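You operate a simulated robot arm through the tools that you are given. There is no shell and no other tool.

You are at the controls of a simulated two-armed robot. One attempt, no reset.

JOB
Pick up the tin labelled "grease" from the middle shelf of the grey rack with one hand, pass it to the other hand and put it on the fourth shelf from the bottom of the blue rack. Set down upright: tin.

It is judged by the outcome, as a careful person would: the job done as asked, and still so three seconds after it is handed in. It fails if anything else is knocked over, pushed out of place, dropped, spilled or broken.

ROBOT AND FRAMES
Two 6-joint arms with two-finger parallel grippers on one trunk, on a base that drives. Base frame: it is fixed to the floor where the robot stands at the start and does not move with it; the origin is under the middle of the robot, x ahead of it, y to its left, z up. Lengths are in m, angles in rad, forces in N, time in s.
The left shoulder is at the start at [-0.074, 0.177, 0.837], the right one opposite. With the tool pointing down near the work surface each hand reaches from about 0.1 to 0.68 m from the robot's upright axis, wherever it stands, measured 20 degrees to its own side. Places, roughly: fourth shelf of the blue rack [2.8, 1.4, 1.4]; jar, tall jar [1.75, 1.75, 1]. Payload 1.57 kg a hand.
Tool frame (each hand has its own): the origin (TCP) lies between the finger pads and is the grasp point; the fingertips stand 0.03 m ahead of it; z points along the fingers, y is the line along which they close. The gripper opens to 0.08 m. The fingers are 0.017 m wide and 0.012 m thick; the gripper's body (0.04 by 0.082 m) begins 0.08 m behind the TCP.
Orientation is that of the tool frame in the base frame, as [roll, pitch, yaw] about the fixed x, y, z axes, in that order (R = Rz(yaw) Ry(pitch) Rx(roll)). With the fingers straight down and closing along the base's y, the tool's x points along the base's -x, its y along +y and its z along -z.

CONTROLS
- The arms move only by the tool arm_command. It takes "left_rows", "right_rows" or both (then of equal length, played together; a hand with none holds still); each is a list of rows, each an object (a shift or turn left out is 0, a gripper value left out holds the last) with "translation": the shift along the base's x, y, z in m, a list of three; "turn": the turn, a rotation vector about the base's x, y, z in rad, a list of three; "gripper": the opening, from 0 (shut) to 1 (fully open). In form: [{"translation": [x, y, z], "turn": [rx, ry, rz], "gripper": gripper}, ...]. A call has 1 to 20 rows; each row is the pose to reach, as a shift and turn from the pose commanded when the call began. Rows are played at 5 a second. More than 0.05 m and 0.15 rad between two rows, or a gripper value outside its range, and nothing of the call is played. Where a pose cannot be reached the arm comes as near as it can. A force on the tool above 40 N (or 10 N above the force at the start of the call, whichever is more), or a blocked arm, ends the call early, and 0.2 s more pass. Each finger travels about 0.072 m/s and halts on what it meets, pressing with about 36 N; the grip force reading is that of the motor and also rises with nothing between the fingers. The clock runs only during rows and for 0.2 s after the last one: add rows that repeat a pose to give the fingers time. It gives the time, the measured TCP pose, the force on the tool (base axes), the opening and the grip force at its end, in the units of the frame above (readings bear some noise), with the torque about the TCP (base axes, N m) and any sound that the robot's microphone picked up.
- Cameras (640 x 400 px; columns grow to the right, rows downward): "scene" is now at [0.0479, 0.0048, 1.5771]; the picture's right is [0.06, -1.00, 0.00], its down [-0.61, -0.04, -0.79] and it looks along [0.79, 0.05, -0.61] (base axes); focal length 276 px, centre (320, 200). "left" rides on the left gripper at [0.072, 0.007, -0.122] in its tool frame; the picture's right is [-0.09, 1.00, 0.00], its down [-0.84, -0.08, -0.54] and it looks along [-0.54, -0.05, 0.84] (tool axes); focal length 238 px, centre (320, 200). "right" rides on the right gripper at [0.072, -0.007, -0.122] in its tool frame; the picture's right is [0.09, 1.00, 0.00], its down [-0.84, 0.08, -0.54] and it looks along [-0.54, 0.05, 0.84] (tool axes); focal length 238 px, centre (320, 200). There is no depth. A picture from a camera that has moved, and an enlarged one, comes with that camera's place and axes in the base frame and with its lens.
- snapshot(camera): a new picture of that camera. The clock stands still meanwhile.
- slide_trunk(by): slides the trunk up (or, below 0, down) by that many m; the arms and the scene camera ride with it, the base frame stays. It gives what a move gives, with no picture.
- drive_base(legs): drives the robot by 1 to 6 legs, each [ahead, left, turn to the left] in m, m and rad, along the robot's own axes; the way and the turn of a leg run together, so that a leg with both is an arc; at most 1.5 m and 3.142 rad a leg. The arms and the cameras ride along, it lands a little off, and it stops where it bumps. It gives what a move gives.
- pan_tilt(pan, tilt): turns the head with the scene camera to pan (to the left, within 2.496 rad either way) and tilt (down, from -0.506 to 1.204), counted from straight ahead of the robot. It gives what a move gives.
- close_up(camera, box): a new picture of the part [left, top, right, bottom] of that camera's present view, enlarged. The clock stands still meanwhile.
- hand_in(): hands the job in; it is judged then, once.

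Nothing tells you exact positions but the pictures and the camera data. Unless the task says otherwise, let go and move clear before handing in.

The tools are called after "Request:" as a command line: name --argument value ..., lists and objects as JSON in quotes. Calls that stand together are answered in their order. arm_command: Moves the arms, as the interface text tells. Its arguments: {"type":"object","properties":{"left_rows":{"type":"array"},"right_rows":{"type":"array"}},"required":[]} The other tools are called the same way: slide_trunk (by) slides the trunk up or down; drive_base (legs) drives the base; pan_tilt (pan, tilt) turns the head that bears the scene camera; snapshot (camera) takes a picture; close_up (camera, box) takes an enlarged picture of a part of a camera's view; hand_in () hands the job in.

At the start:

```text
time: 0.0
left_tool_pos: [0.5634, 0.1796, 1.1626]
left_ee_rot: [3.141, -0.001, -3.141]
left_force: [-0.2, -0.4, 0.7]
left_torque: [-0.01, 0.01, -0.06]
left_opening: 0.0802
left_gripper_force: 0.1
right_tool_pos: [0.3836, -0.1548, 1.1926]
right_ee_rot: [-3.141, 0.001, 3.14]
right_force: [-0.1, -0.1, 0.3]
right_torque: [0.04, 0.02, -0.04]
right_opening: 0.0801
right_gripper_force: 0.1
trunk travel left (down, up): [-0.28, 0.048]
robot x, y, heading: [0.0045, 0.0023, -0.002]
head pan, tilt: [0.058, 0.658]
```

scene: 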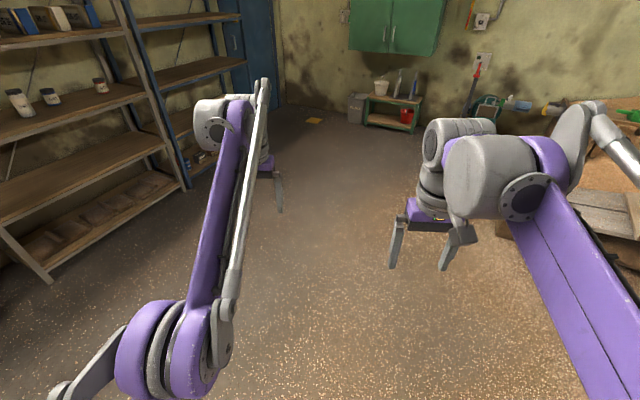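
right: 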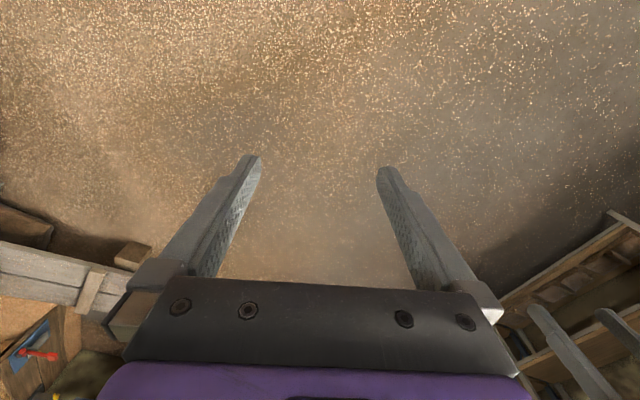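
left: 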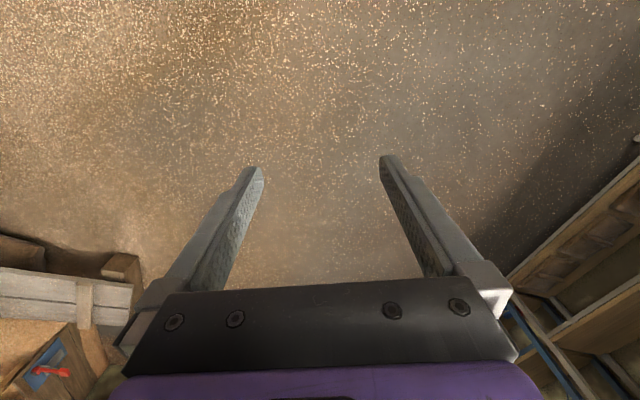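

I see a grey rack to the left with a blue rack beyond it on the same wall; jars stand on the grey rack's middle shelf. I'll turn the head to the left to look at both racks.

Request:
pan_tilt --pan 0.8 --tilt 0.3

Request:
snapshot --camera "scene"

```text
time: 1.1
left_tool_pos: [0.5632, 0.1779, 1.1631]
left_ee_rot: [-3.141, -0.001, 3.141]
left_force: [-0.8, 0.1, 0.1]
left_torque: [0.03, -0.02, 0.0]
left_opening: 0.0802
left_gripper_force: 0.0
right_tool_pos: [0.3849, -0.1539, 1.1918]
right_ee_rot: [-3.141, 0.0, 3.14]
right_force: [-0.2, 0.9, 0.1]
right_torque: [-0.01, 0.01, 0.0]
right_opening: 0.0798
right_gripper_force: 0.0
trunk travel left (down, up): [-0.28, 0.048]
robot x, y, heading: [0.0014, 0.0005, 0.002]
head pan, tilt: [0.799, 0.3]
```

```text
taken
camera scene: at [0.0267, 0.0667, 1.6095], right [0.72, -0.7, 0.0], down [-0.21, -0.21, -0.96], along [0.67, 0.68, -0.3], focal length 276 px, centre (320, 200)
```

scene: 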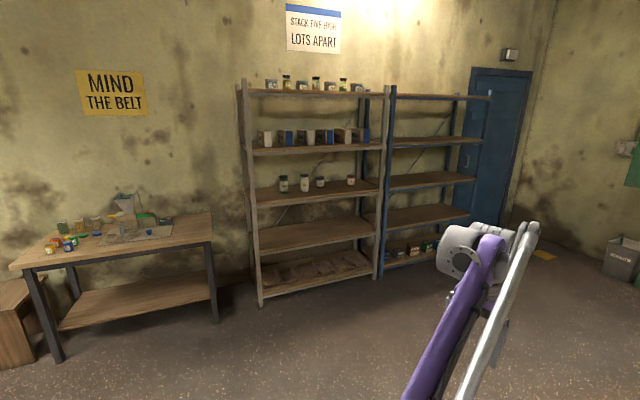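

The grey rack has five shelves, with four small items on its middle shelf. I'll take a closer look at those and at the blue rack.

Request:
close_up --camera "scene" --box '[240, 160, 400, 260]'

Request:
close_up --camera "scene" --box '[370, 70, 530, 170]'

Request:
close_up --camera "scene" --box '[240, 60, 400, 160]'

```text
4.00 times, centred on (320, 210) of scene
camera zoom: at [0.0267, 0.0667, 1.6095], right [0.72, -0.7, 0.0], down [-0.21, -0.21, -0.96], along [0.67, 0.68, -0.3], focal length 1104 px, centre (320, 160)
```

zoom: 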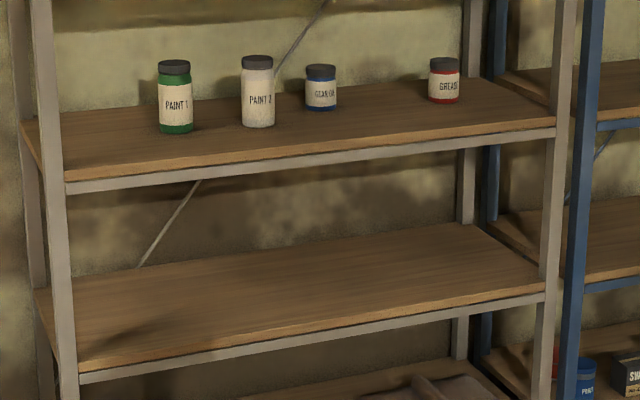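

```text
4.00 times, centred on (450, 120) of scene
camera zoom: at [0.0267, 0.0667, 1.6095], right [0.72, -0.7, 0.0], down [-0.21, -0.21, -0.96], along [0.67, 0.68, -0.3], focal length 1104 px, centre (-200, 520)
```

zoom: 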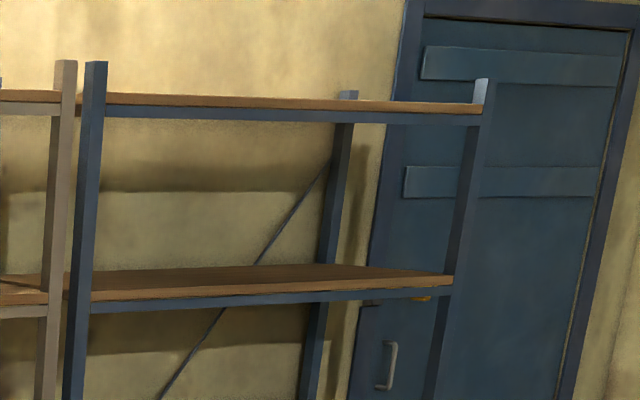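

```text
4.00 times, centred on (320, 110) of scene
camera zoom: at [0.0267, 0.0667, 1.6095], right [0.72, -0.7, 0.0], down [-0.21, -0.21, -0.96], along [0.67, 0.68, -0.3], focal length 1104 px, centre (320, 560)
```

zoom: 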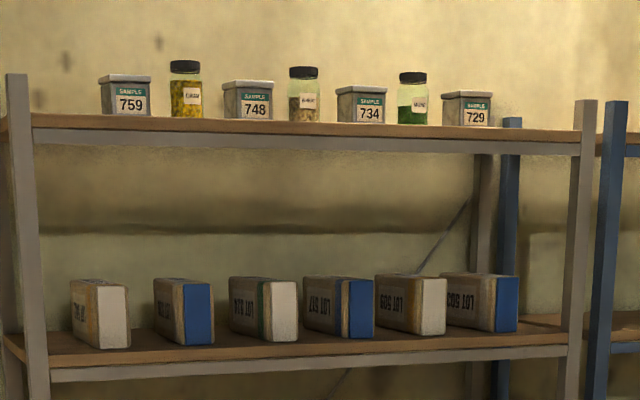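

The tin labelled GREASE (red band) is at the right end of the grey rack's middle shelf, about [2.05, 1.70, 1.0]; the blue rack's fourth shelf looks empty. I'll check the robot's own footprint and the floor on the way before driving.

Request:
pan_tilt --pan 0.8 --tilt 1.2

Request:
snapshot --camera "scene"

Request:
pan_tilt --pan 0.3 --tilt 0.4

Request:
snapshot --camera "scene"

```text
time: 2.3
left_tool_pos: [0.5634, 0.1784, 1.1632]
left_ee_rot: [-3.141, 0.001, -3.14]
left_force: [0.4, -0.1, 0.8]
left_torque: [-0.02, -0.01, 0.02]
left_opening: 0.08
left_gripper_force: 0.1
right_tool_pos: [0.3848, -0.1542, 1.1926]
right_ee_rot: [-3.141, -0.001, 3.142]
right_force: [0.2, 0.1, -0.2]
right_torque: [0.02, -0.03, -0.01]
right_opening: 0.08
right_gripper_force: 0.1
trunk travel left (down, up): [-0.28, 0.048]
robot x, y, heading: [0.0008, 0.0018, -0.0]
head pan, tilt: [0.799, 1.201]
```

```text
taken
camera scene: at [0.0006, 0.0399, 1.5375], right [0.72, -0.7, 0.0], down [-0.65, -0.67, -0.36], along [0.25, 0.26, -0.93], focal length 276 px, centre (320, 200)
```

scene: 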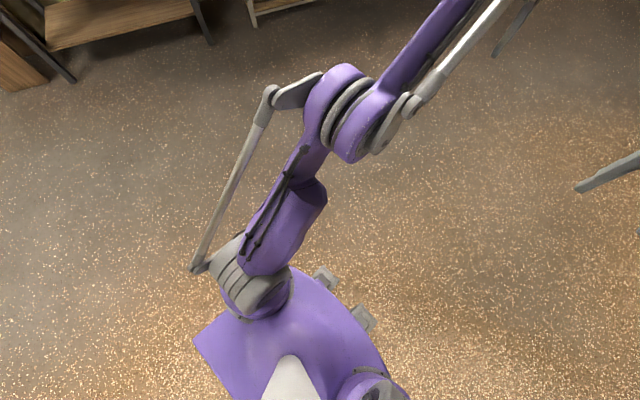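

```text
time: 3.4
left_tool_pos: [0.5625, 0.1776, 1.1613]
left_ee_rot: [-3.141, 0.0, -3.141]
left_force: [0.1, 0.5, -0.3]
left_torque: [-0.01, 0.0, 0.0]
left_opening: 0.0798
left_gripper_force: 0.0
right_tool_pos: [0.3832, -0.1546, 1.1931]
right_ee_rot: [3.141, 0.001, -3.14]
right_force: [-0.2, -1.0, 1.1]
right_torque: [0.0, 0.01, 0.0]
right_opening: 0.0803
right_gripper_force: 0.1
trunk travel left (down, up): [-0.28, 0.048]
robot x, y, heading: [-0.0021, 0.0046, 0.004]
head pan, tilt: [0.3, 0.4]
```

```text
taken
camera scene: at [0.0501, 0.0272, 1.6002], right [0.3, -0.96, 0.0], down [-0.37, -0.12, -0.92], along [0.88, 0.27, -0.39], focal length 276 px, centre (320, 200)
```

scene: 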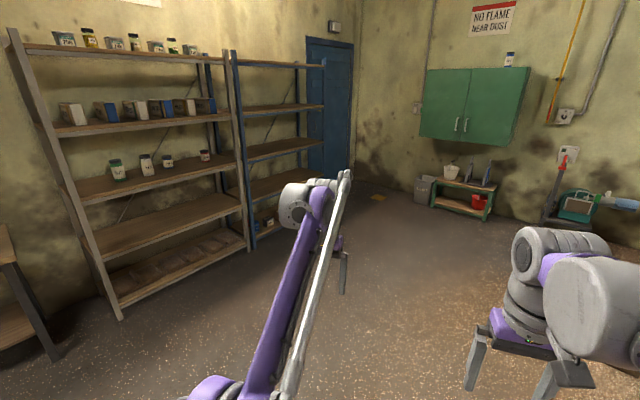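

The floor between me and the racks is clear. The rack fronts run at about -22° to the x axis, so I'll drive to about [1.63, 0.68] and turn to face the grey rack, staying about 0.9 m away from it.

Request:
drive_base --legs '[[0.8, 0.34, 0], [0.8, 0.34, 0], [0, 0, 1.178]]'

Request:
pan_tilt --pan 0.0 --tilt 0.5

Request:
snapshot --camera "scene"

```text
time: 15.2
left_tool_pos: [1.6613, 1.2696, 1.1629]
left_ee_rot: [3.141, 0.001, -1.979]
left_force: [-0.2, 0.5, -0.5]
left_torque: [0.01, 0.01, 0.0]
left_opening: 0.08
left_gripper_force: 0.2
right_tool_pos: [1.8969, 0.9729, 1.1924]
right_ee_rot: [3.141, -0.001, -1.978]
right_force: [-0.2, 0.8, 0.2]
right_torque: [-0.01, 0.01, -0.01]
right_opening: 0.08
right_gripper_force: 0.2
trunk travel left (down, up): [-0.28, 0.048]
robot x, y, heading: [1.6049, 0.6847, 1.164]
head pan, tilt: [0.3, 0.4]
```

```text
time: 15.9
left_tool_pos: [1.6611, 1.2686, 1.1627]
left_ee_rot: [3.141, 0.0, -1.977]
left_force: [-0.5, 0.1, -0.5]
left_torque: [-0.02, -0.02, 0.02]
left_opening: 0.0799
left_gripper_force: 0.0
right_tool_pos: [1.897, 0.9735, 1.1927]
right_ee_rot: [3.141, 0.0, -1.978]
right_force: [0.4, 0.3, 0.0]
right_torque: [0.02, 0.04, 0.0]
right_opening: 0.0798
right_gripper_force: 0.0
trunk travel left (down, up): [-0.28, 0.048]
robot x, y, heading: [1.6058, 0.6789, 1.163]
head pan, tilt: [0.0, 0.499]
```

```text
taken
camera scene: at [1.6252, 0.7268, 1.5912], right [0.92, -0.4, 0.0], down [-0.19, -0.44, -0.88], along [0.35, 0.81, -0.48], focal length 276 px, centre (320, 200)
```

scene: 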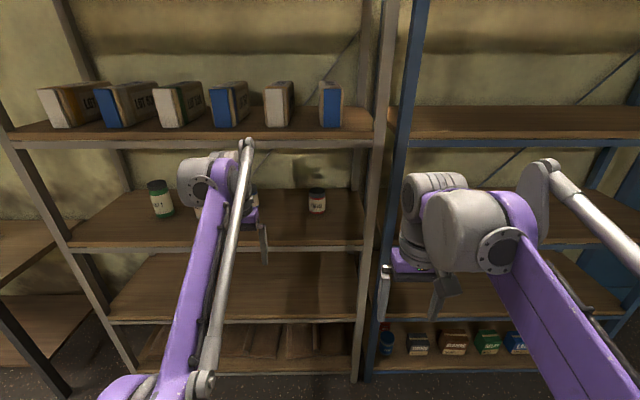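

The racks are now square in front of me; the grease tin shows near the picture's centre. I'll zoom in on the tin and on the rack edges to measure.

Request:
close_up --camera "scene" --box '[277, 175, 357, 225]'

Request:
close_up --camera "scene" --box '[240, 60, 480, 210]'

Request:
close_up --camera "scene" --box '[200, 150, 440, 300]'

```text
8.00 times, centred on (317, 200) of scene
camera zoom: at [1.6252, 0.7268, 1.5912], right [0.92, -0.4, 0.0], down [-0.19, -0.44, -0.88], along [0.35, 0.81, -0.48], focal length 2209 px, centre (344, 200)
```

zoom: 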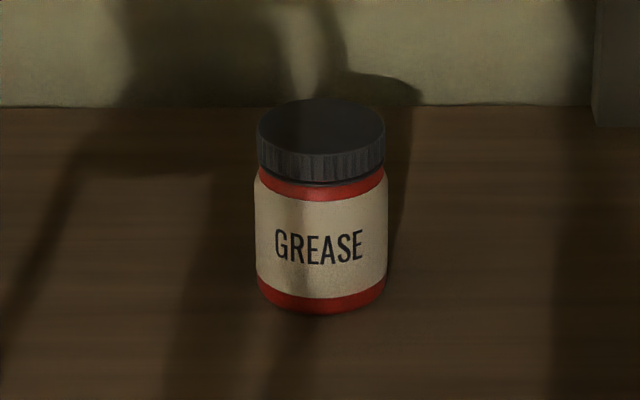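

```text
2.67 times, centred on (360, 135) of scene
camera zoom: at [1.6252, 0.7268, 1.5912], right [0.92, -0.4, 0.0], down [-0.19, -0.44, -0.88], along [0.35, 0.81, -0.48], focal length 736 px, centre (213, 373)
```

zoom: 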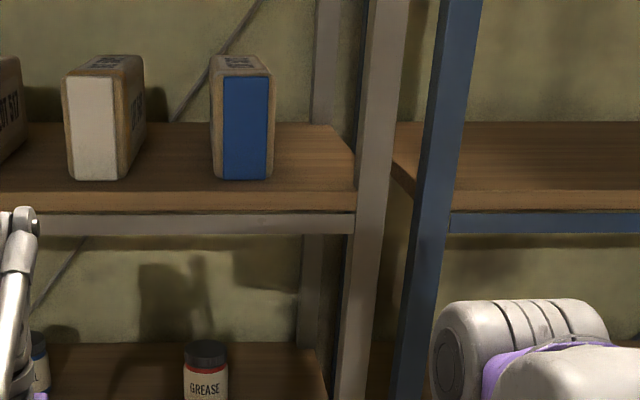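

```text
2.67 times, centred on (320, 225) of scene
camera zoom: at [1.6252, 0.7268, 1.5912], right [0.92, -0.4, 0.0], down [-0.19, -0.44, -0.88], along [0.35, 0.81, -0.48], focal length 736 px, centre (320, 133)
```

zoom: 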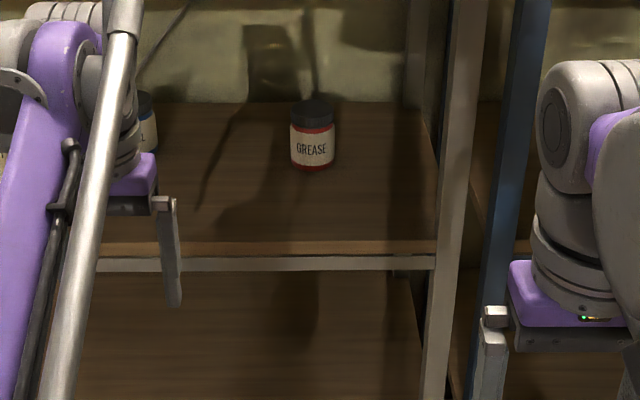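

The tin is about 0.073 m across and 0.10 m tall, centred near [2.037, 1.714, 1.007], on a shelf whose top is at z≈0.957 with about 0.36 m clearance; it is 1.12 m ahead of me and 0.23 m in from the shelf edge. From here, well clear of the rack, I'll tilt the left tool forward to 30° below horizontal to see how the arm manages.

Request:
arm_command --left_rows '[{"translation": [0, 0, -0.012], "turn": [0.1373, -0.0593, 0]}, {"translation": [0, 0, -0.024], "turn": [0.2746, -0.1186, 0]}, {"translation": [0, 0, -0.036], "turn": [0.4119, -0.1779, 0]}, {"translation": [0, 0, -0.048], "turn": [0.5491, -0.2371, 0]}, {"translation": [0, 0, -0.06], "turn": [0.6864, -0.2964, 0]}, {"translation": [0, 0, -0.072], "turn": [0.8237, -0.3557, 0]}, {"translation": [0, 0, -0.085], "turn": [0.961, -0.415, 0]}, {"translation": [0, 0, -0.085], "turn": [0.961, -0.415, 0]}]'

Request:
snapshot --camera "scene"

Request:
snapshot --camera "left"

```text
time: 17.8
left_tool_pos: [1.6629, 1.2682, 1.078]
left_ee_rot: [-3.137, 1.049, -1.977]
left_force: [-0.3, -0.4, 0.1]
left_torque: [0.0, 0.01, -0.01]
left_opening: 0.08
left_gripper_force: 0.0
right_tool_pos: [1.8964, 0.9731, 1.1915]
right_ee_rot: [3.139, 0.0, -1.977]
right_force: [-0.1, 0.6, -0.4]
right_torque: [0.03, 0.02, 0.01]
right_opening: 0.0797
right_gripper_force: 0.0
trunk travel left (down, up): [-0.28, 0.048]
robot x, y, heading: [1.6026, 0.6802, 1.164]
head pan, tilt: [0.0, 0.499]
```

```text
taken
camera scene: at [1.6254, 0.7268, 1.5912], right [0.92, -0.4, 0.0], down [-0.19, -0.44, -0.88], along [0.35, 0.81, -0.48], focal length 276 px, centre (320, 200)
```

scene: 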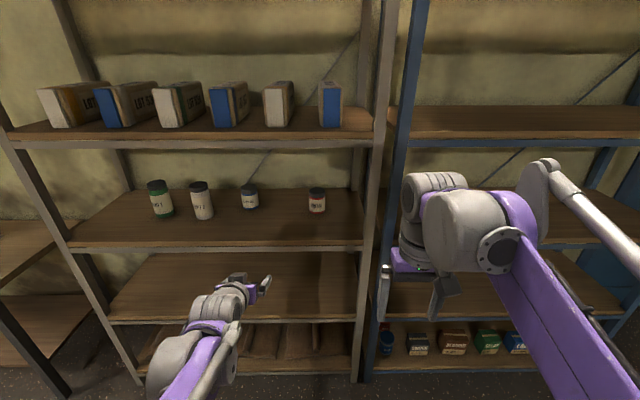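

```text
taken
camera left: at [1.6004, 1.1425, 1.0762], right [-0.9, 0.44, 0.08], down [0.05, -0.08, 1.0], along [0.44, 0.9, 0.05], focal length 238 px, centre (320, 200)
```

left: 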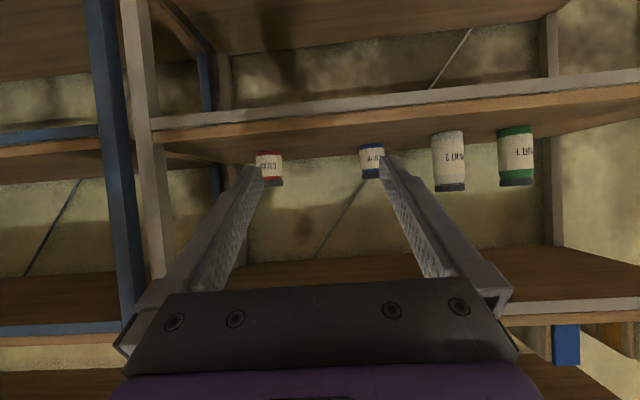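

The tilt is reachable and the view of all four items is now clear. I'll test how far the left arm reaches forward in this pose (the rack front is still ahead of that), while pulling the right hand back toward the body.

Request:
arm_command --left_rows '[{"translation": [0.0159, 0.0367, -0.005]}, {"translation": [0.0317, 0.0734, -0.01]}, {"translation": [0.0476, 0.1101, -0.015]}, {"translation": [0.0634, 0.1469, -0.02]}, {"translation": [0.0793, 0.1836, -0.025]}, {"translation": [0.0952, 0.2203, -0.028]}, {"translation": [0.0952, 0.2203, -0.028]}]' --right_rows '[{"translation": [-0.0079, -0.0184, -0.01]}, {"translation": [-0.0159, -0.0367, -0.02]}, {"translation": [-0.0238, -0.0551, -0.03]}, {"translation": [-0.0317, -0.0734, -0.04]}, {"translation": [-0.0397, -0.0918, -0.05]}, {"translation": [-0.0476, -0.1101, -0.06]}, {"translation": [-0.0476, -0.1101, -0.06]}]'

Request:
snapshot --camera "scene"

```text
time: 19.4
left_tool_pos: [1.7563, 1.4905, 1.0494]
left_ee_rot: [-3.14, 1.048, -1.976]
left_force: [-0.4, 0.3, 0.6]
left_torque: [0.02, 0.02, 0.02]
left_opening: 0.0801
left_gripper_force: 0.1
right_tool_pos: [1.8485, 0.8631, 1.1316]
right_ee_rot: [-3.142, 0.001, -1.977]
right_force: [-0.8, -0.5, -0.3]
right_torque: [0.01, 0.03, 0.0]
right_opening: 0.08
right_gripper_force: 0.1
trunk travel left (down, up): [-0.28, 0.048]
robot x, y, heading: [1.6023, 0.6836, 1.165]
head pan, tilt: [0.0, 0.499]
```

```text
taken
camera scene: at [1.625, 0.7263, 1.5912], right [0.92, -0.4, 0.0], down [-0.19, -0.44, -0.88], along [0.35, 0.81, -0.48], focal length 276 px, centre (320, 200)
```

scene: 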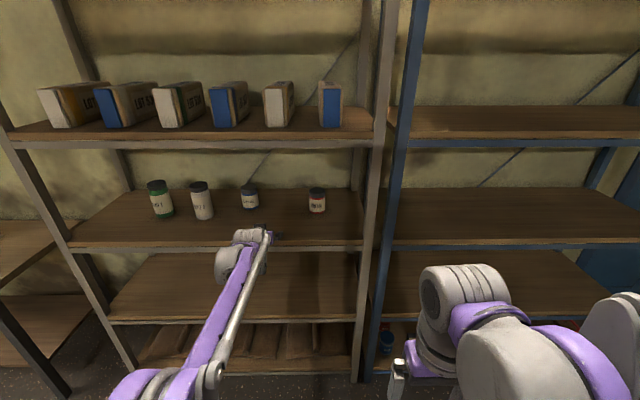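

The left arm reaches 0.80 m ahead in this pose, so I need to drive only about 0.34 m forward and 0.17 m to the right. I'll draw the left hand back first, then drive.

Request:
arm_command --left_rows '[{"translation": [-0.0174, -0.0402, 0.0]}, {"translation": [-0.0347, -0.0803, 0.0]}, {"translation": [-0.0521, -0.1205, 0.0]}, {"translation": [-0.0694, -0.1607, 0.0]}, {"translation": [-0.0868, -0.2008, 0.0]}, {"translation": [-0.1041, -0.241, 0.0]}, {"translation": [-0.1215, -0.2811, 0.0]}, {"translation": [-0.1388, -0.3213, 0.0]}, {"translation": [-0.1388, -0.3213, 0.0]}]'

Request:
drive_base --legs '[[0, -0.166, 0], [0.34, 0, 0.012]]'

Request:
snapshot --camera "scene"

Request:
snapshot --camera "left"

```text
time: 21.4
left_tool_pos: [1.6181, 1.1691, 1.0502]
left_ee_rot: [-3.139, 1.045, -1.977]
left_force: [1.1, -0.2, -0.8]
left_torque: [-0.03, -0.02, -0.01]
left_opening: 0.0798
left_gripper_force: 0.0
right_tool_pos: [1.8498, 0.8644, 1.1328]
right_ee_rot: [-3.139, 0.0, -1.976]
right_force: [0.0, -0.3, 0.1]
right_torque: [-0.01, -0.03, 0.01]
right_opening: 0.0801
right_gripper_force: 0.2
trunk travel left (down, up): [-0.28, 0.048]
robot x, y, heading: [1.6031, 0.6758, 1.167]
head pan, tilt: [0.0, 0.499]
```

```text
time: 25.3
left_tool_pos: [1.8963, 1.415, 1.0503]
left_ee_rot: [-3.139, 1.048, -1.964]
left_force: [0.4, 0.1, 0.3]
left_torque: [-0.01, -0.01, 0.02]
left_opening: 0.08
left_gripper_force: 0.1
right_tool_pos: [2.1309, 1.1114, 1.1316]
right_ee_rot: [-3.14, 0.001, -1.964]
right_force: [-0.9, -0.5, 0.4]
right_torque: [-0.01, -0.01, 0.01]
right_opening: 0.08
right_gripper_force: 0.0
trunk travel left (down, up): [-0.28, 0.048]
robot x, y, heading: [1.8888, 0.9272, 1.183]
head pan, tilt: [0.0, 0.499]
```

```text
taken
camera scene: at [1.9102, 0.9728, 1.5911], right [0.92, -0.38, 0.0], down [-0.18, -0.44, -0.88], along [0.34, 0.81, -0.48], focal length 276 px, centre (320, 200)
```

scene: 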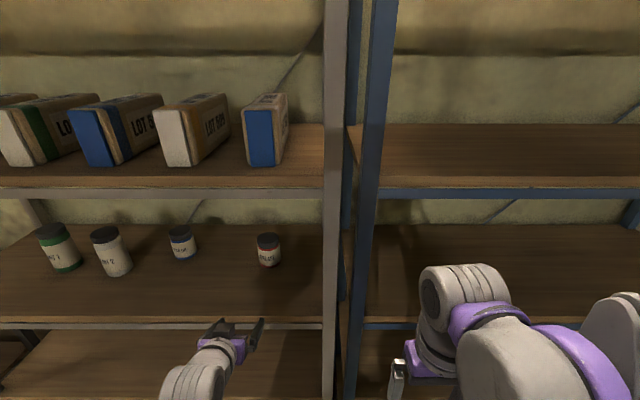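

```text
taken
camera left: at [1.8366, 1.2872, 1.0499], right [-0.9, 0.42, 0.08], down [0.05, -0.08, 1.0], along [0.43, 0.9, 0.05], focal length 238 px, centre (320, 200)
```

left: 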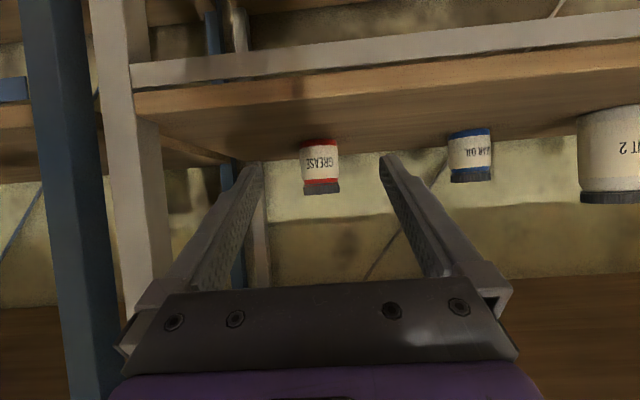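

The left hand is almost lined up with the tin now. I'll take close-ups from both cameras to fix the tin's position precisely.

Request:
close_up --camera "scene" --box '[228, 225, 308, 275]'

Request:
close_up --camera "left" --box '[240, 110, 400, 210]'

```text
8.00 times, centred on (268, 250) of scene
camera zoom: at [1.9102, 0.9728, 1.5911], right [0.92, -0.38, 0.0], down [-0.18, -0.44, -0.88], along [0.34, 0.81, -0.48], focal length 2209 px, centre (736, -200)
```

zoom: 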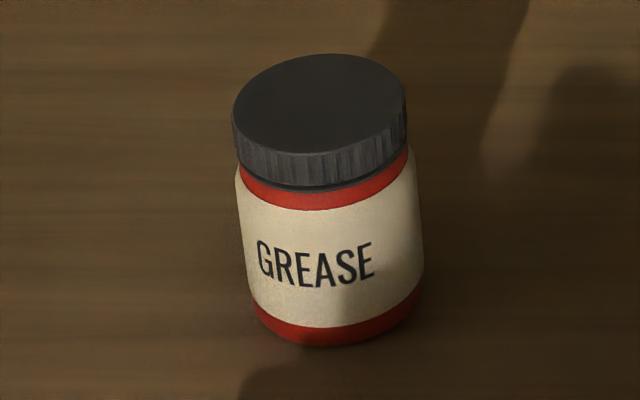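

```text
4.00 times, centred on (320, 160) of left
camera zoom: at [1.8366, 1.2872, 1.0499], right [-0.9, 0.42, 0.08], down [0.05, -0.08, 1.0], along [0.43, 0.9, 0.05], focal length 953 px, centre (320, 360)
```

zoom: 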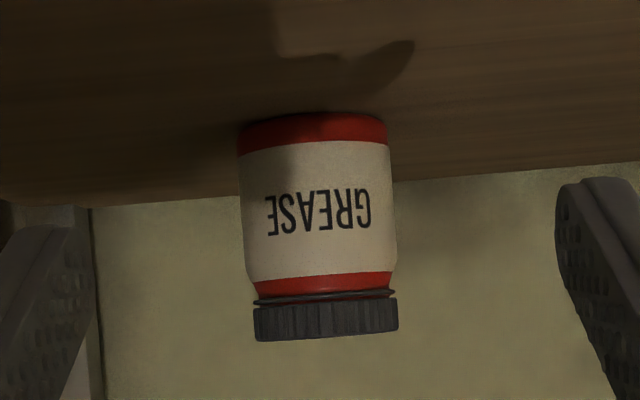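

Triangulating, the tin's axis is at about [2.030, 1.705] with its bottom at z≈0.958, which is 0.319 m ahead of and about 12 mm to the right of the left tool. I'll move in to a pre-grasp pose about 0.11 m short of the tin, then measure again.

Request:
arm_command --left_rows '[{"translation": [0.0152, 0.0316, -0.0045]}, {"translation": [0.0304, 0.0632, -0.009]}, {"translation": [0.0457, 0.0948, -0.0135]}, {"translation": [0.0609, 0.1263, -0.018]}, {"translation": [0.0761, 0.1579, -0.0225]}, {"translation": [0.0913, 0.1895, -0.027]}, {"translation": [0.0913, 0.1895, -0.027]}, {"translation": [0.0913, 0.1895, -0.027]}]'

Request:
snapshot --camera "scene"

Request:
snapshot --camera "left"

Request:
close_up --camera "scene" --box '[208, 225, 304, 285]'

```text
time: 27.1
left_tool_pos: [1.9881, 1.6052, 1.0229]
left_ee_rot: [-3.14, 1.047, -1.962]
left_force: [-0.7, -0.5, -0.5]
left_torque: [0.01, 0.01, 0.0]
left_opening: 0.0799
left_gripper_force: 0.2
right_tool_pos: [2.1314, 1.1134, 1.1315]
right_ee_rot: [-3.14, -0.002, -1.963]
right_force: [-0.5, -0.6, -0.7]
right_torque: [-0.03, 0.02, -0.01]
right_opening: 0.0799
right_gripper_force: 0.0
trunk travel left (down, up): [-0.28, 0.048]
robot x, y, heading: [1.8866, 0.929, 1.18]
head pan, tilt: [0.0, 0.499]
```

```text
taken
camera scene: at [1.9103, 0.973, 1.5912], right [0.92, -0.38, 0.0], down [-0.18, -0.44, -0.88], along [0.34, 0.81, -0.48], focal length 276 px, centre (320, 200)
```

scene: 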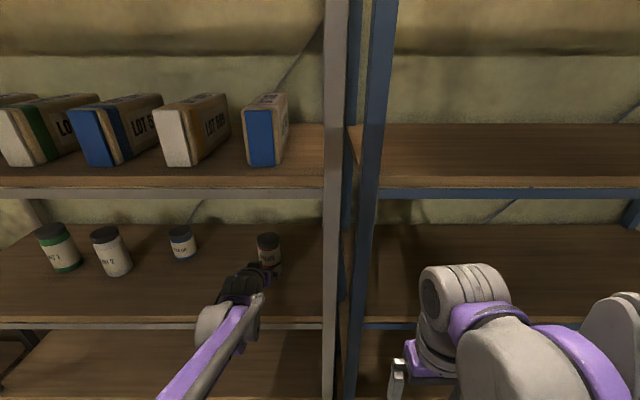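

```text
taken
camera left: at [1.9283, 1.4772, 1.0226], right [-0.9, 0.42, 0.08], down [0.05, -0.08, 1.0], along [0.43, 0.9, 0.05], focal length 238 px, centre (320, 200)
```

left: 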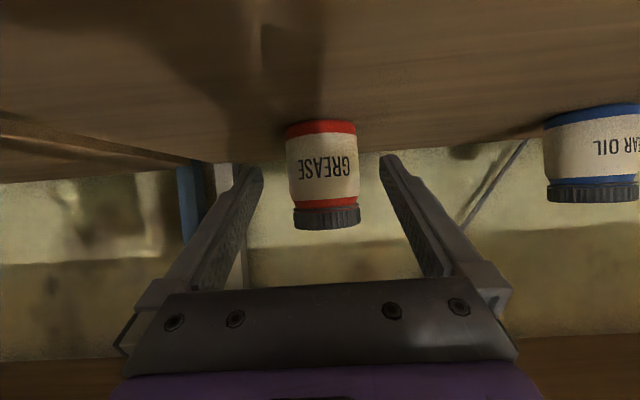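

```text
6.67 times, centred on (256, 255) of scene
camera zoom: at [1.9103, 0.973, 1.5912], right [0.92, -0.38, 0.0], down [-0.18, -0.44, -0.88], along [0.34, 0.81, -0.48], focal length 1841 px, centre (747, -167)
```

zoom: 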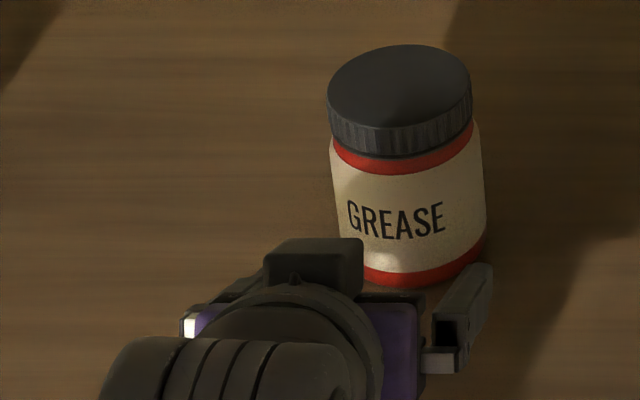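

The hand is about 0.11 m short of the tin. I'll zoom the wrist camera to check the lateral alignment.

Request:
close_up --camera "left" --box '[224, 110, 416, 230]'

```text
3.33 times, centred on (320, 170) of left
camera zoom: at [1.9283, 1.4772, 1.0226], right [-0.9, 0.42, 0.08], down [0.05, -0.08, 1.0], along [0.43, 0.9, 0.05], focal length 794 px, centre (320, 300)
```

zoom: 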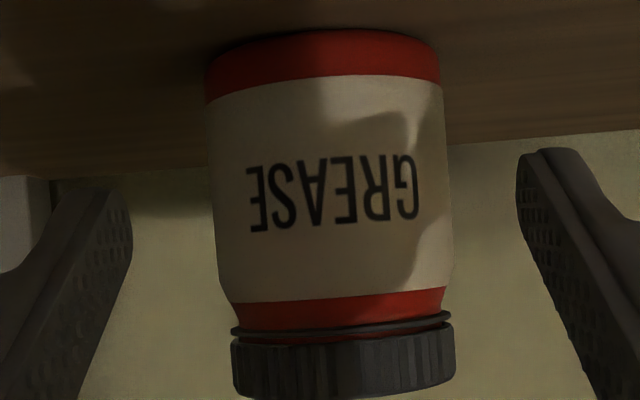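

The wrist camera puts the tin on the tool axis to within about a millimetre, 0.106 m ahead, with its bottom at z≈0.961. I'll advance 0.06 m so the fingertips begin to straddle it, and check the gaps on both sides.

Request:
arm_command --left_rows '[{"translation": [0.0077, 0.0185, 0]}, {"translation": [0.0153, 0.037, 0]}, {"translation": [0.023, 0.0554, 0]}, {"translation": [0.023, 0.0554, 0]}, {"translation": [0.023, 0.0554, 0]}]'

Request:
close_up --camera "left" --box '[192, 90, 448, 250]'

Request:
close_up --camera "scene" --box '[228, 225, 308, 275]'

```text
time: 28.3
left_tool_pos: [2.0103, 1.66, 1.0239]
left_ee_rot: [-3.141, 1.045, -1.964]
left_force: [0.4, -0.6, 0.0]
left_torque: [-0.01, -0.01, 0.0]
left_opening: 0.0801
left_gripper_force: 0.0
right_tool_pos: [2.1316, 1.1121, 1.1333]
right_ee_rot: [3.141, 0.0, -1.965]
right_force: [0.0, 0.0, 0.2]
right_torque: [0.02, 0.02, -0.01]
right_opening: 0.0803
right_gripper_force: 0.2
trunk travel left (down, up): [-0.28, 0.048]
robot x, y, heading: [1.8884, 0.9285, 1.177]
head pan, tilt: [0.0, 0.499]
```

```text
2.50 times, centred on (320, 170) of left
camera zoom: at [1.9505, 1.532, 1.0222], right [-0.9, 0.42, 0.08], down [0.05, -0.08, 1.0], along [0.43, 0.9, 0.05], focal length 596 px, centre (320, 275)
```

zoom: 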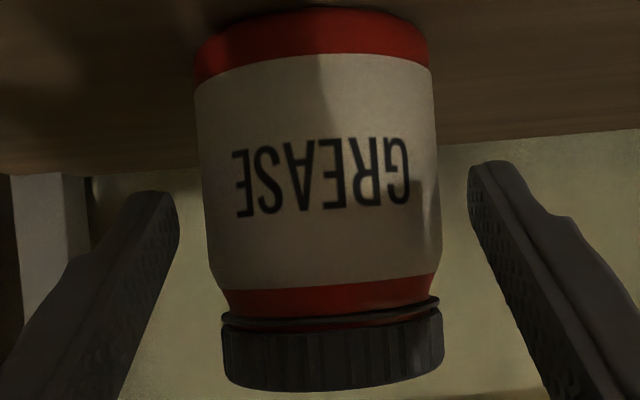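

```text
8.00 times, centred on (268, 250) of scene
camera zoom: at [1.9102, 0.9729, 1.5912], right [0.92, -0.38, 0.0], down [-0.18, -0.44, -0.88], along [0.34, 0.81, -0.48], focal length 2209 px, centre (736, -200)
```

zoom: 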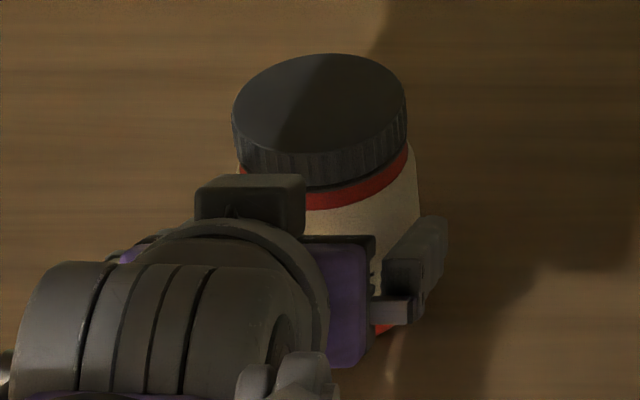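

The tin sits centred between the fingertips to within about half a millimetre. I'll advance the last 0.046 m slowly.

Request:
arm_command --left_rows '[{"translation": [0.0044, 0.0106, 0]}, {"translation": [0.0088, 0.0213, 0]}, {"translation": [0.0132, 0.0319, 0]}, {"translation": [0.0176, 0.0425, 0]}, {"translation": [0.0176, 0.0425, 0]}]'

Request:
close_up --camera "left" --box '[160, 70, 480, 270]'

Request:
close_up --camera "scene" --box '[228, 225, 308, 275]'

```text
time: 29.5
left_tool_pos: [2.028, 1.7008, 1.0247]
left_ee_rot: [-3.14, 1.047, -1.964]
left_force: [0.3, -0.4, -0.5]
left_torque: [-0.03, 0.0, 0.02]
left_opening: 0.0801
left_gripper_force: 0.2
right_tool_pos: [2.1313, 1.1127, 1.1326]
right_ee_rot: [-3.141, 0.0, -1.965]
right_force: [0.6, -0.2, -0.2]
right_torque: [-0.02, 0.01, 0.0]
right_opening: 0.08
right_gripper_force: 0.0
trunk travel left (down, up): [-0.28, 0.048]
robot x, y, heading: [1.8922, 0.926, 1.18]
head pan, tilt: [0.0, 0.499]
```

```text
2.00 times, centred on (320, 170) of left
camera zoom: at [1.9684, 1.5741, 1.0229], right [-0.9, 0.42, 0.08], down [0.05, -0.08, 1.0], along [0.43, 0.9, 0.05], focal length 477 px, centre (320, 260)
```

zoom: 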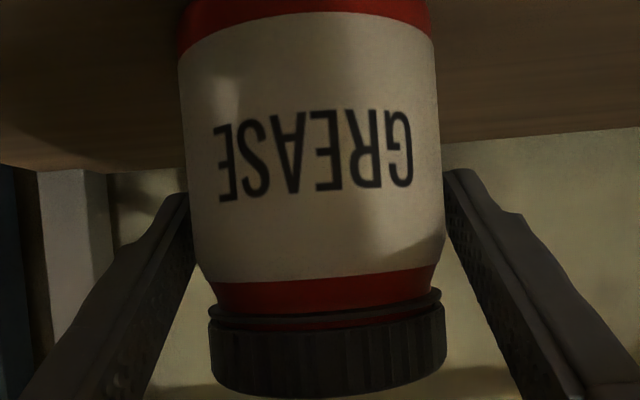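

```text
8.00 times, centred on (268, 250) of scene
camera zoom: at [1.9101, 0.9725, 1.5912], right [0.92, -0.38, 0.0], down [-0.18, -0.44, -0.88], along [0.34, 0.81, -0.48], focal length 2209 px, centre (736, -200)
```

zoom: 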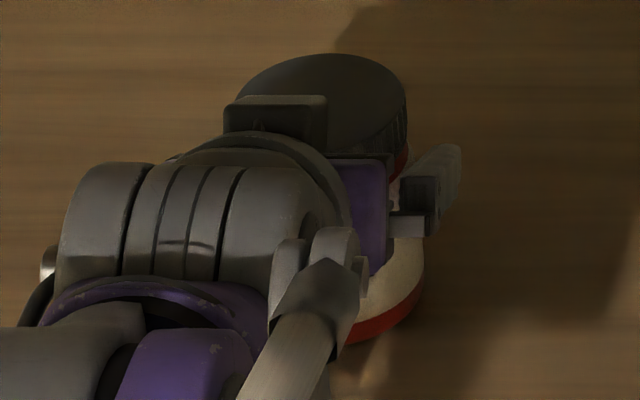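

The fingers straddle the tin with no contact and the tool centre is on its axis. I'll close the left gripper.

Request:
arm_command --left_rows '[{"gripper": 0.9}, {"gripper": 0.8}, {"gripper": 0.0}, {"gripper": 0.0}, {"gripper": 0.0}]'

Request:
close_up --camera "left" --box '[160, 70, 480, 270]'

```text
time: 30.7
left_tool_pos: [2.0279, 1.7027, 1.0248]
left_ee_rot: [-3.14, 1.046, -1.963]
left_force: [0.2, 0.8, 0.8]
left_torque: [0.08, 0.05, 0.0]
left_opening: 0.0707
left_gripper_force: 36.0
right_tool_pos: [2.1319, 1.1121, 1.1324]
right_ee_rot: [3.141, 0.001, -1.963]
right_force: [0.2, 1.0, 0.0]
right_torque: [0.0, 0.0, 0.01]
right_opening: 0.0801
right_gripper_force: 0.0
trunk travel left (down, up): [-0.28, 0.048]
robot x, y, heading: [1.8892, 0.9243, 1.184]
head pan, tilt: [0.0, 0.499]
```

```text
2.00 times, centred on (320, 170) of left
camera zoom: at [1.9685, 1.5743, 1.0228], right [-0.9, 0.42, 0.08], down [0.05, -0.08, 1.0], along [0.43, 0.9, 0.05], focal length 477 px, centre (320, 260)
```

zoom: 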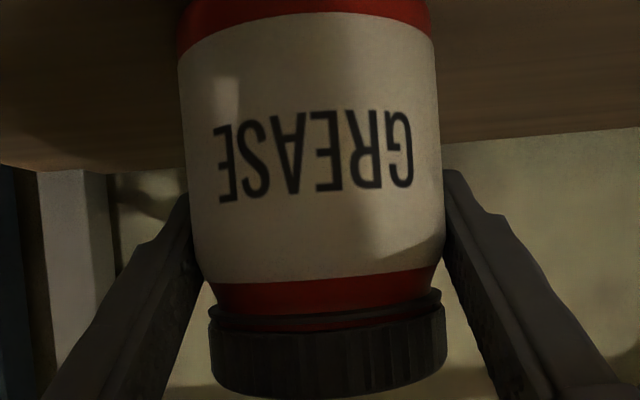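

The grip holds at 0.0707 m with 36 N. I'll lift the tin gently by 0.04 m and check it.

Request:
arm_command --left_rows '[{"translation": [0, 0, 0.008]}, {"translation": [0, 0, 0.018]}, {"translation": [0, 0, 0.03]}, {"translation": [0, 0, 0.04]}, {"translation": [0, 0, 0.04]}]'

Request:
snapshot --camera "left"

Request:
snapshot --camera "scene"

```text
time: 31.9
left_tool_pos: [2.0291, 1.7031, 1.0643]
left_ee_rot: [-3.139, 1.047, -1.965]
left_force: [-0.5, -0.2, -3.8]
left_torque: [-0.04, 0.0, -0.03]
left_opening: 0.0712
left_gripper_force: 35.8
right_tool_pos: [2.1323, 1.1124, 1.1324]
right_ee_rot: [3.14, 0.0, -1.963]
right_force: [0.3, -0.4, -0.3]
right_torque: [-0.03, -0.01, 0.0]
right_opening: 0.0801
right_gripper_force: 0.1
trunk travel left (down, up): [-0.28, 0.048]
robot x, y, heading: [1.8851, 0.931, 1.18]
head pan, tilt: [0.0, 0.499]
```

```text
taken
camera left: at [1.9688, 1.5751, 1.0629], right [-0.9, 0.42, 0.08], down [0.05, -0.08, 1.0], along [0.43, 0.9, 0.05], focal length 238 px, centre (320, 200)
```

left: 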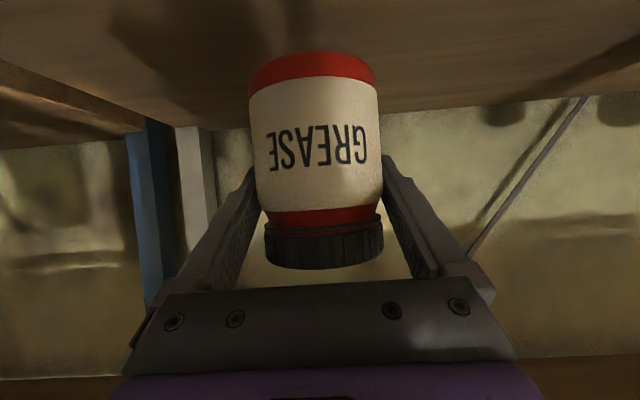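

```text
taken
camera scene: at [1.9103, 0.9733, 1.5911], right [0.92, -0.38, 0.0], down [-0.18, -0.44, -0.88], along [0.34, 0.81, -0.48], focal length 276 px, centre (320, 200)
```

scene: 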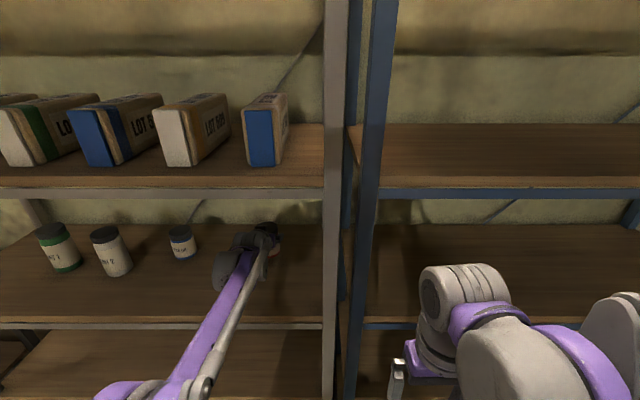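

The tin is lifted (about 0.4 kg) and upright. I'll draw it straight back out of the shelf, then back the robot away from the rack for the handover.

Request:
arm_command --left_rows '[{"translation": [-0.0115, -0.0277, 0.0]}, {"translation": [-0.0268, -0.0647, 0.0]}, {"translation": [-0.0421, -0.1016, 0.0]}, {"translation": [-0.0574, -0.1386, 0.0]}, {"translation": [-0.0727, -0.1755, 0.0]}, {"translation": [-0.088, -0.2125, 0.0]}, {"translation": [-0.1033, -0.2494, 0.0]}, {"translation": [-0.1186, -0.2864, 0.0]}, {"translation": [-0.1301, -0.3141, 0.0]}, {"translation": [-0.1301, -0.3141, 0.0]}]'

Request:
drive_base --legs '[[-0.5, 0, 0]]'

Request:
pan_tilt --pan 0.0 --tilt 0.75

Request:
snapshot --camera "scene"

```text
time: 34.1
left_tool_pos: [1.9003, 1.3883, 1.0631]
left_ee_rot: [-3.14, 1.044, -1.964]
left_force: [-0.7, 0.6, -3.5]
left_torque: [-0.02, -0.06, 0.0]
left_opening: 0.0707
left_gripper_force: 36.2
right_tool_pos: [2.1321, 1.1137, 1.1327]
right_ee_rot: [3.141, 0.001, -1.964]
right_force: [-0.2, -0.1, 0.4]
right_torque: [-0.02, -0.01, 0.01]
right_opening: 0.0798
right_gripper_force: 0.1
trunk travel left (down, up): [-0.28, 0.048]
robot x, y, heading: [1.889, 0.9303, 1.176]
head pan, tilt: [0.0, 0.499]
```

```text
time: 37.0
left_tool_pos: [1.7067, 0.9247, 1.0629]
left_ee_rot: [-3.141, 1.047, -1.968]
left_force: [0.2, -0.3, -3.7]
left_torque: [0.01, 0.01, 0.0]
left_opening: 0.071
left_gripper_force: 35.9
right_tool_pos: [1.9398, 0.6478, 1.1318]
right_ee_rot: [-3.141, 0.001, -1.97]
right_force: [-0.1, 0.4, -0.1]
right_torque: [0.0, -0.01, 0.03]
right_opening: 0.0798
right_gripper_force: 0.0
trunk travel left (down, up): [-0.28, 0.048]
robot x, y, heading: [1.6967, 0.4618, 1.176]
head pan, tilt: [0.0, 0.499]
```

```text
time: 37.8
left_tool_pos: [1.7058, 0.9246, 1.0637]
left_ee_rot: [-3.14, 1.047, -1.968]
left_force: [-0.4, 0.0, -3.4]
left_torque: [-0.05, 0.0, 0.0]
left_opening: 0.071
left_gripper_force: 36.4
right_tool_pos: [1.9391, 0.647, 1.1327]
right_ee_rot: [3.141, 0.0, -1.969]
right_force: [0.9, 0.1, 0.0]
right_torque: [0.03, 0.01, 0.0]
right_opening: 0.0798
right_gripper_force: 0.1
trunk travel left (down, up): [-0.28, 0.048]
robot x, y, heading: [1.6964, 0.4662, 1.169]
head pan, tilt: [0.0, 0.75]
```

```text
taken
camera scene: at [1.7136, 0.5014, 1.5692], right [0.92, -0.39, 0.0], down [-0.26, -0.63, -0.73], along [0.28, 0.67, -0.68], focal length 276 px, centre (320, 200)
```

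scene: 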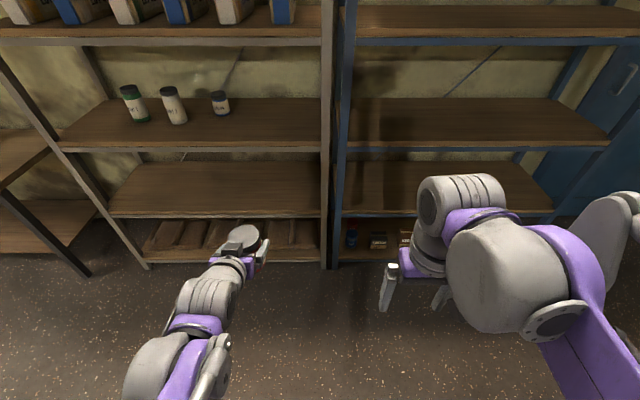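

The tin is held clear of the rack with open floor around. I'll now bring the left hand to the middle in front of me, turning it 45° to the right, so the right hand can take the tin lower down from the other side.

Request:
arm_command --left_rows '[{"translation": [0.0212, -0.0045, 0], "turn": [0, 0, -0.0982]}, {"translation": [0.0423, -0.0091, 0], "turn": [0, 0, -0.1963]}, {"translation": [0.0635, -0.0136, 0], "turn": [0, 0, -0.2945]}, {"translation": [0.0846, -0.0182, 0], "turn": [0, 0, -0.3927]}, {"translation": [0.1058, -0.0227, 0], "turn": [0, 0, -0.4909]}, {"translation": [0.1269, -0.0272, 0], "turn": [0, 0, -0.589]}, {"translation": [0.1481, -0.0318, 0], "turn": [0, 0, -0.6872]}, {"translation": [0.1692, -0.0363, 0], "turn": [0, 0, -0.7854]}, {"translation": [0.1692, -0.0363, 0], "turn": [0, 0, -0.7854]}, {"translation": [0.1692, -0.0363, 0], "turn": [0, 0, -0.7854]}]'

Request:
snapshot --camera "scene"

```text
time: 40.0
left_tool_pos: [1.8758, 0.8878, 1.0631]
left_ee_rot: [-3.139, 1.049, -2.752]
left_force: [0.1, -0.5, -3.3]
left_torque: [0.0, -0.02, 0.01]
left_opening: 0.071
left_gripper_force: 36.1
right_tool_pos: [1.9402, 0.6477, 1.133]
right_ee_rot: [-3.141, 0.001, -1.97]
right_force: [0.6, 0.3, -0.3]
right_torque: [0.01, 0.0, -0.02]
right_opening: 0.0801
right_gripper_force: 0.0
trunk travel left (down, up): [-0.28, 0.048]
robot x, y, heading: [1.6921, 0.4618, 1.168]
head pan, tilt: [0.0, 0.75]
```

```text
taken
camera scene: at [1.7138, 0.5014, 1.5692], right [0.92, -0.39, 0.0], down [-0.26, -0.63, -0.73], along [0.28, 0.67, -0.68], focal length 276 px, centre (320, 200)
```

scene: 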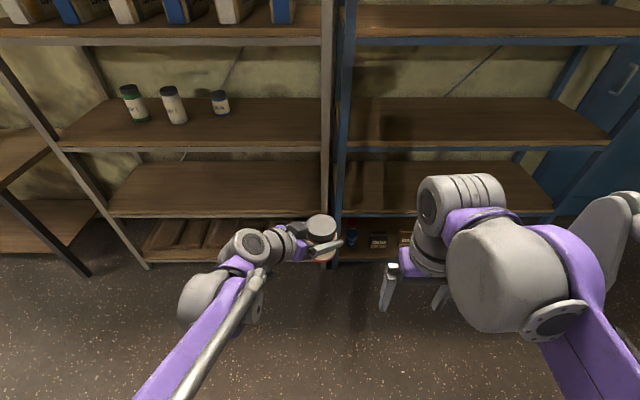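

The left hand now holds the tin in the middle. Next I'll swing the right hand out and pitch its tool forward to 20° below horizontal, keeping it clear of the tin.

Request:
arm_command --right_rows '[{"translation": [0.0202, 0.0057, -0.0037], "turn": [0.1252, -0.0525, 0]}, {"translation": [0.0405, 0.0115, -0.0073], "turn": [0.2504, -0.105, 0]}, {"translation": [0.0607, 0.0172, -0.011], "turn": [0.3756, -0.1575, 0]}, {"translation": [0.0809, 0.0229, -0.0147], "turn": [0.5008, -0.21, 0]}, {"translation": [0.1012, 0.0287, -0.0183], "turn": [0.6259, -0.2626, 0]}, {"translation": [0.1214, 0.0344, -0.022], "turn": [0.7511, -0.3151, 0]}, {"translation": [0.1416, 0.0401, -0.0257], "turn": [0.8763, -0.3676, 0]}, {"translation": [0.1619, 0.0459, -0.0293], "turn": [1.0015, -0.4201, 0]}, {"translation": [0.1821, 0.0516, -0.033], "turn": [1.1267, -0.4726, 0]}, {"translation": [0.1821, 0.0516, -0.033], "turn": [1.1267, -0.4726, 0]}]'

Request:
snapshot --camera "scene"

```text
time: 42.2
left_tool_pos: [1.8752, 0.8867, 1.0645]
left_ee_rot: [-3.14, 1.049, -2.752]
left_force: [0.3, 0.7, -3.4]
left_torque: [0.0, 0.0, -0.01]
left_opening: 0.0708
left_gripper_force: 36.0
right_tool_pos: [2.1209, 0.7, 1.1001]
right_ee_rot: [-3.141, 1.223, -1.967]
right_force: [0.1, -0.4, 0.3]
right_torque: [0.01, 0.04, -0.04]
right_opening: 0.0801
right_gripper_force: 0.1
trunk travel left (down, up): [-0.28, 0.048]
robot x, y, heading: [1.6912, 0.4601, 1.172]
head pan, tilt: [0.0, 0.75]
```

```text
taken
camera scene: at [1.7132, 0.501, 1.5692], right [0.92, -0.39, 0.0], down [-0.26, -0.63, -0.73], along [0.28, 0.67, -0.68], focal length 276 px, centre (320, 200)
```

scene: 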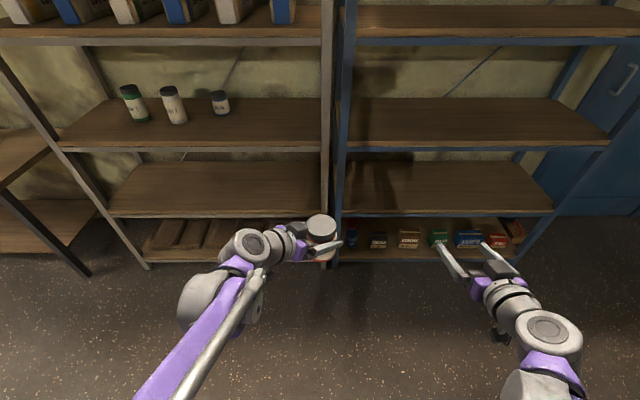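

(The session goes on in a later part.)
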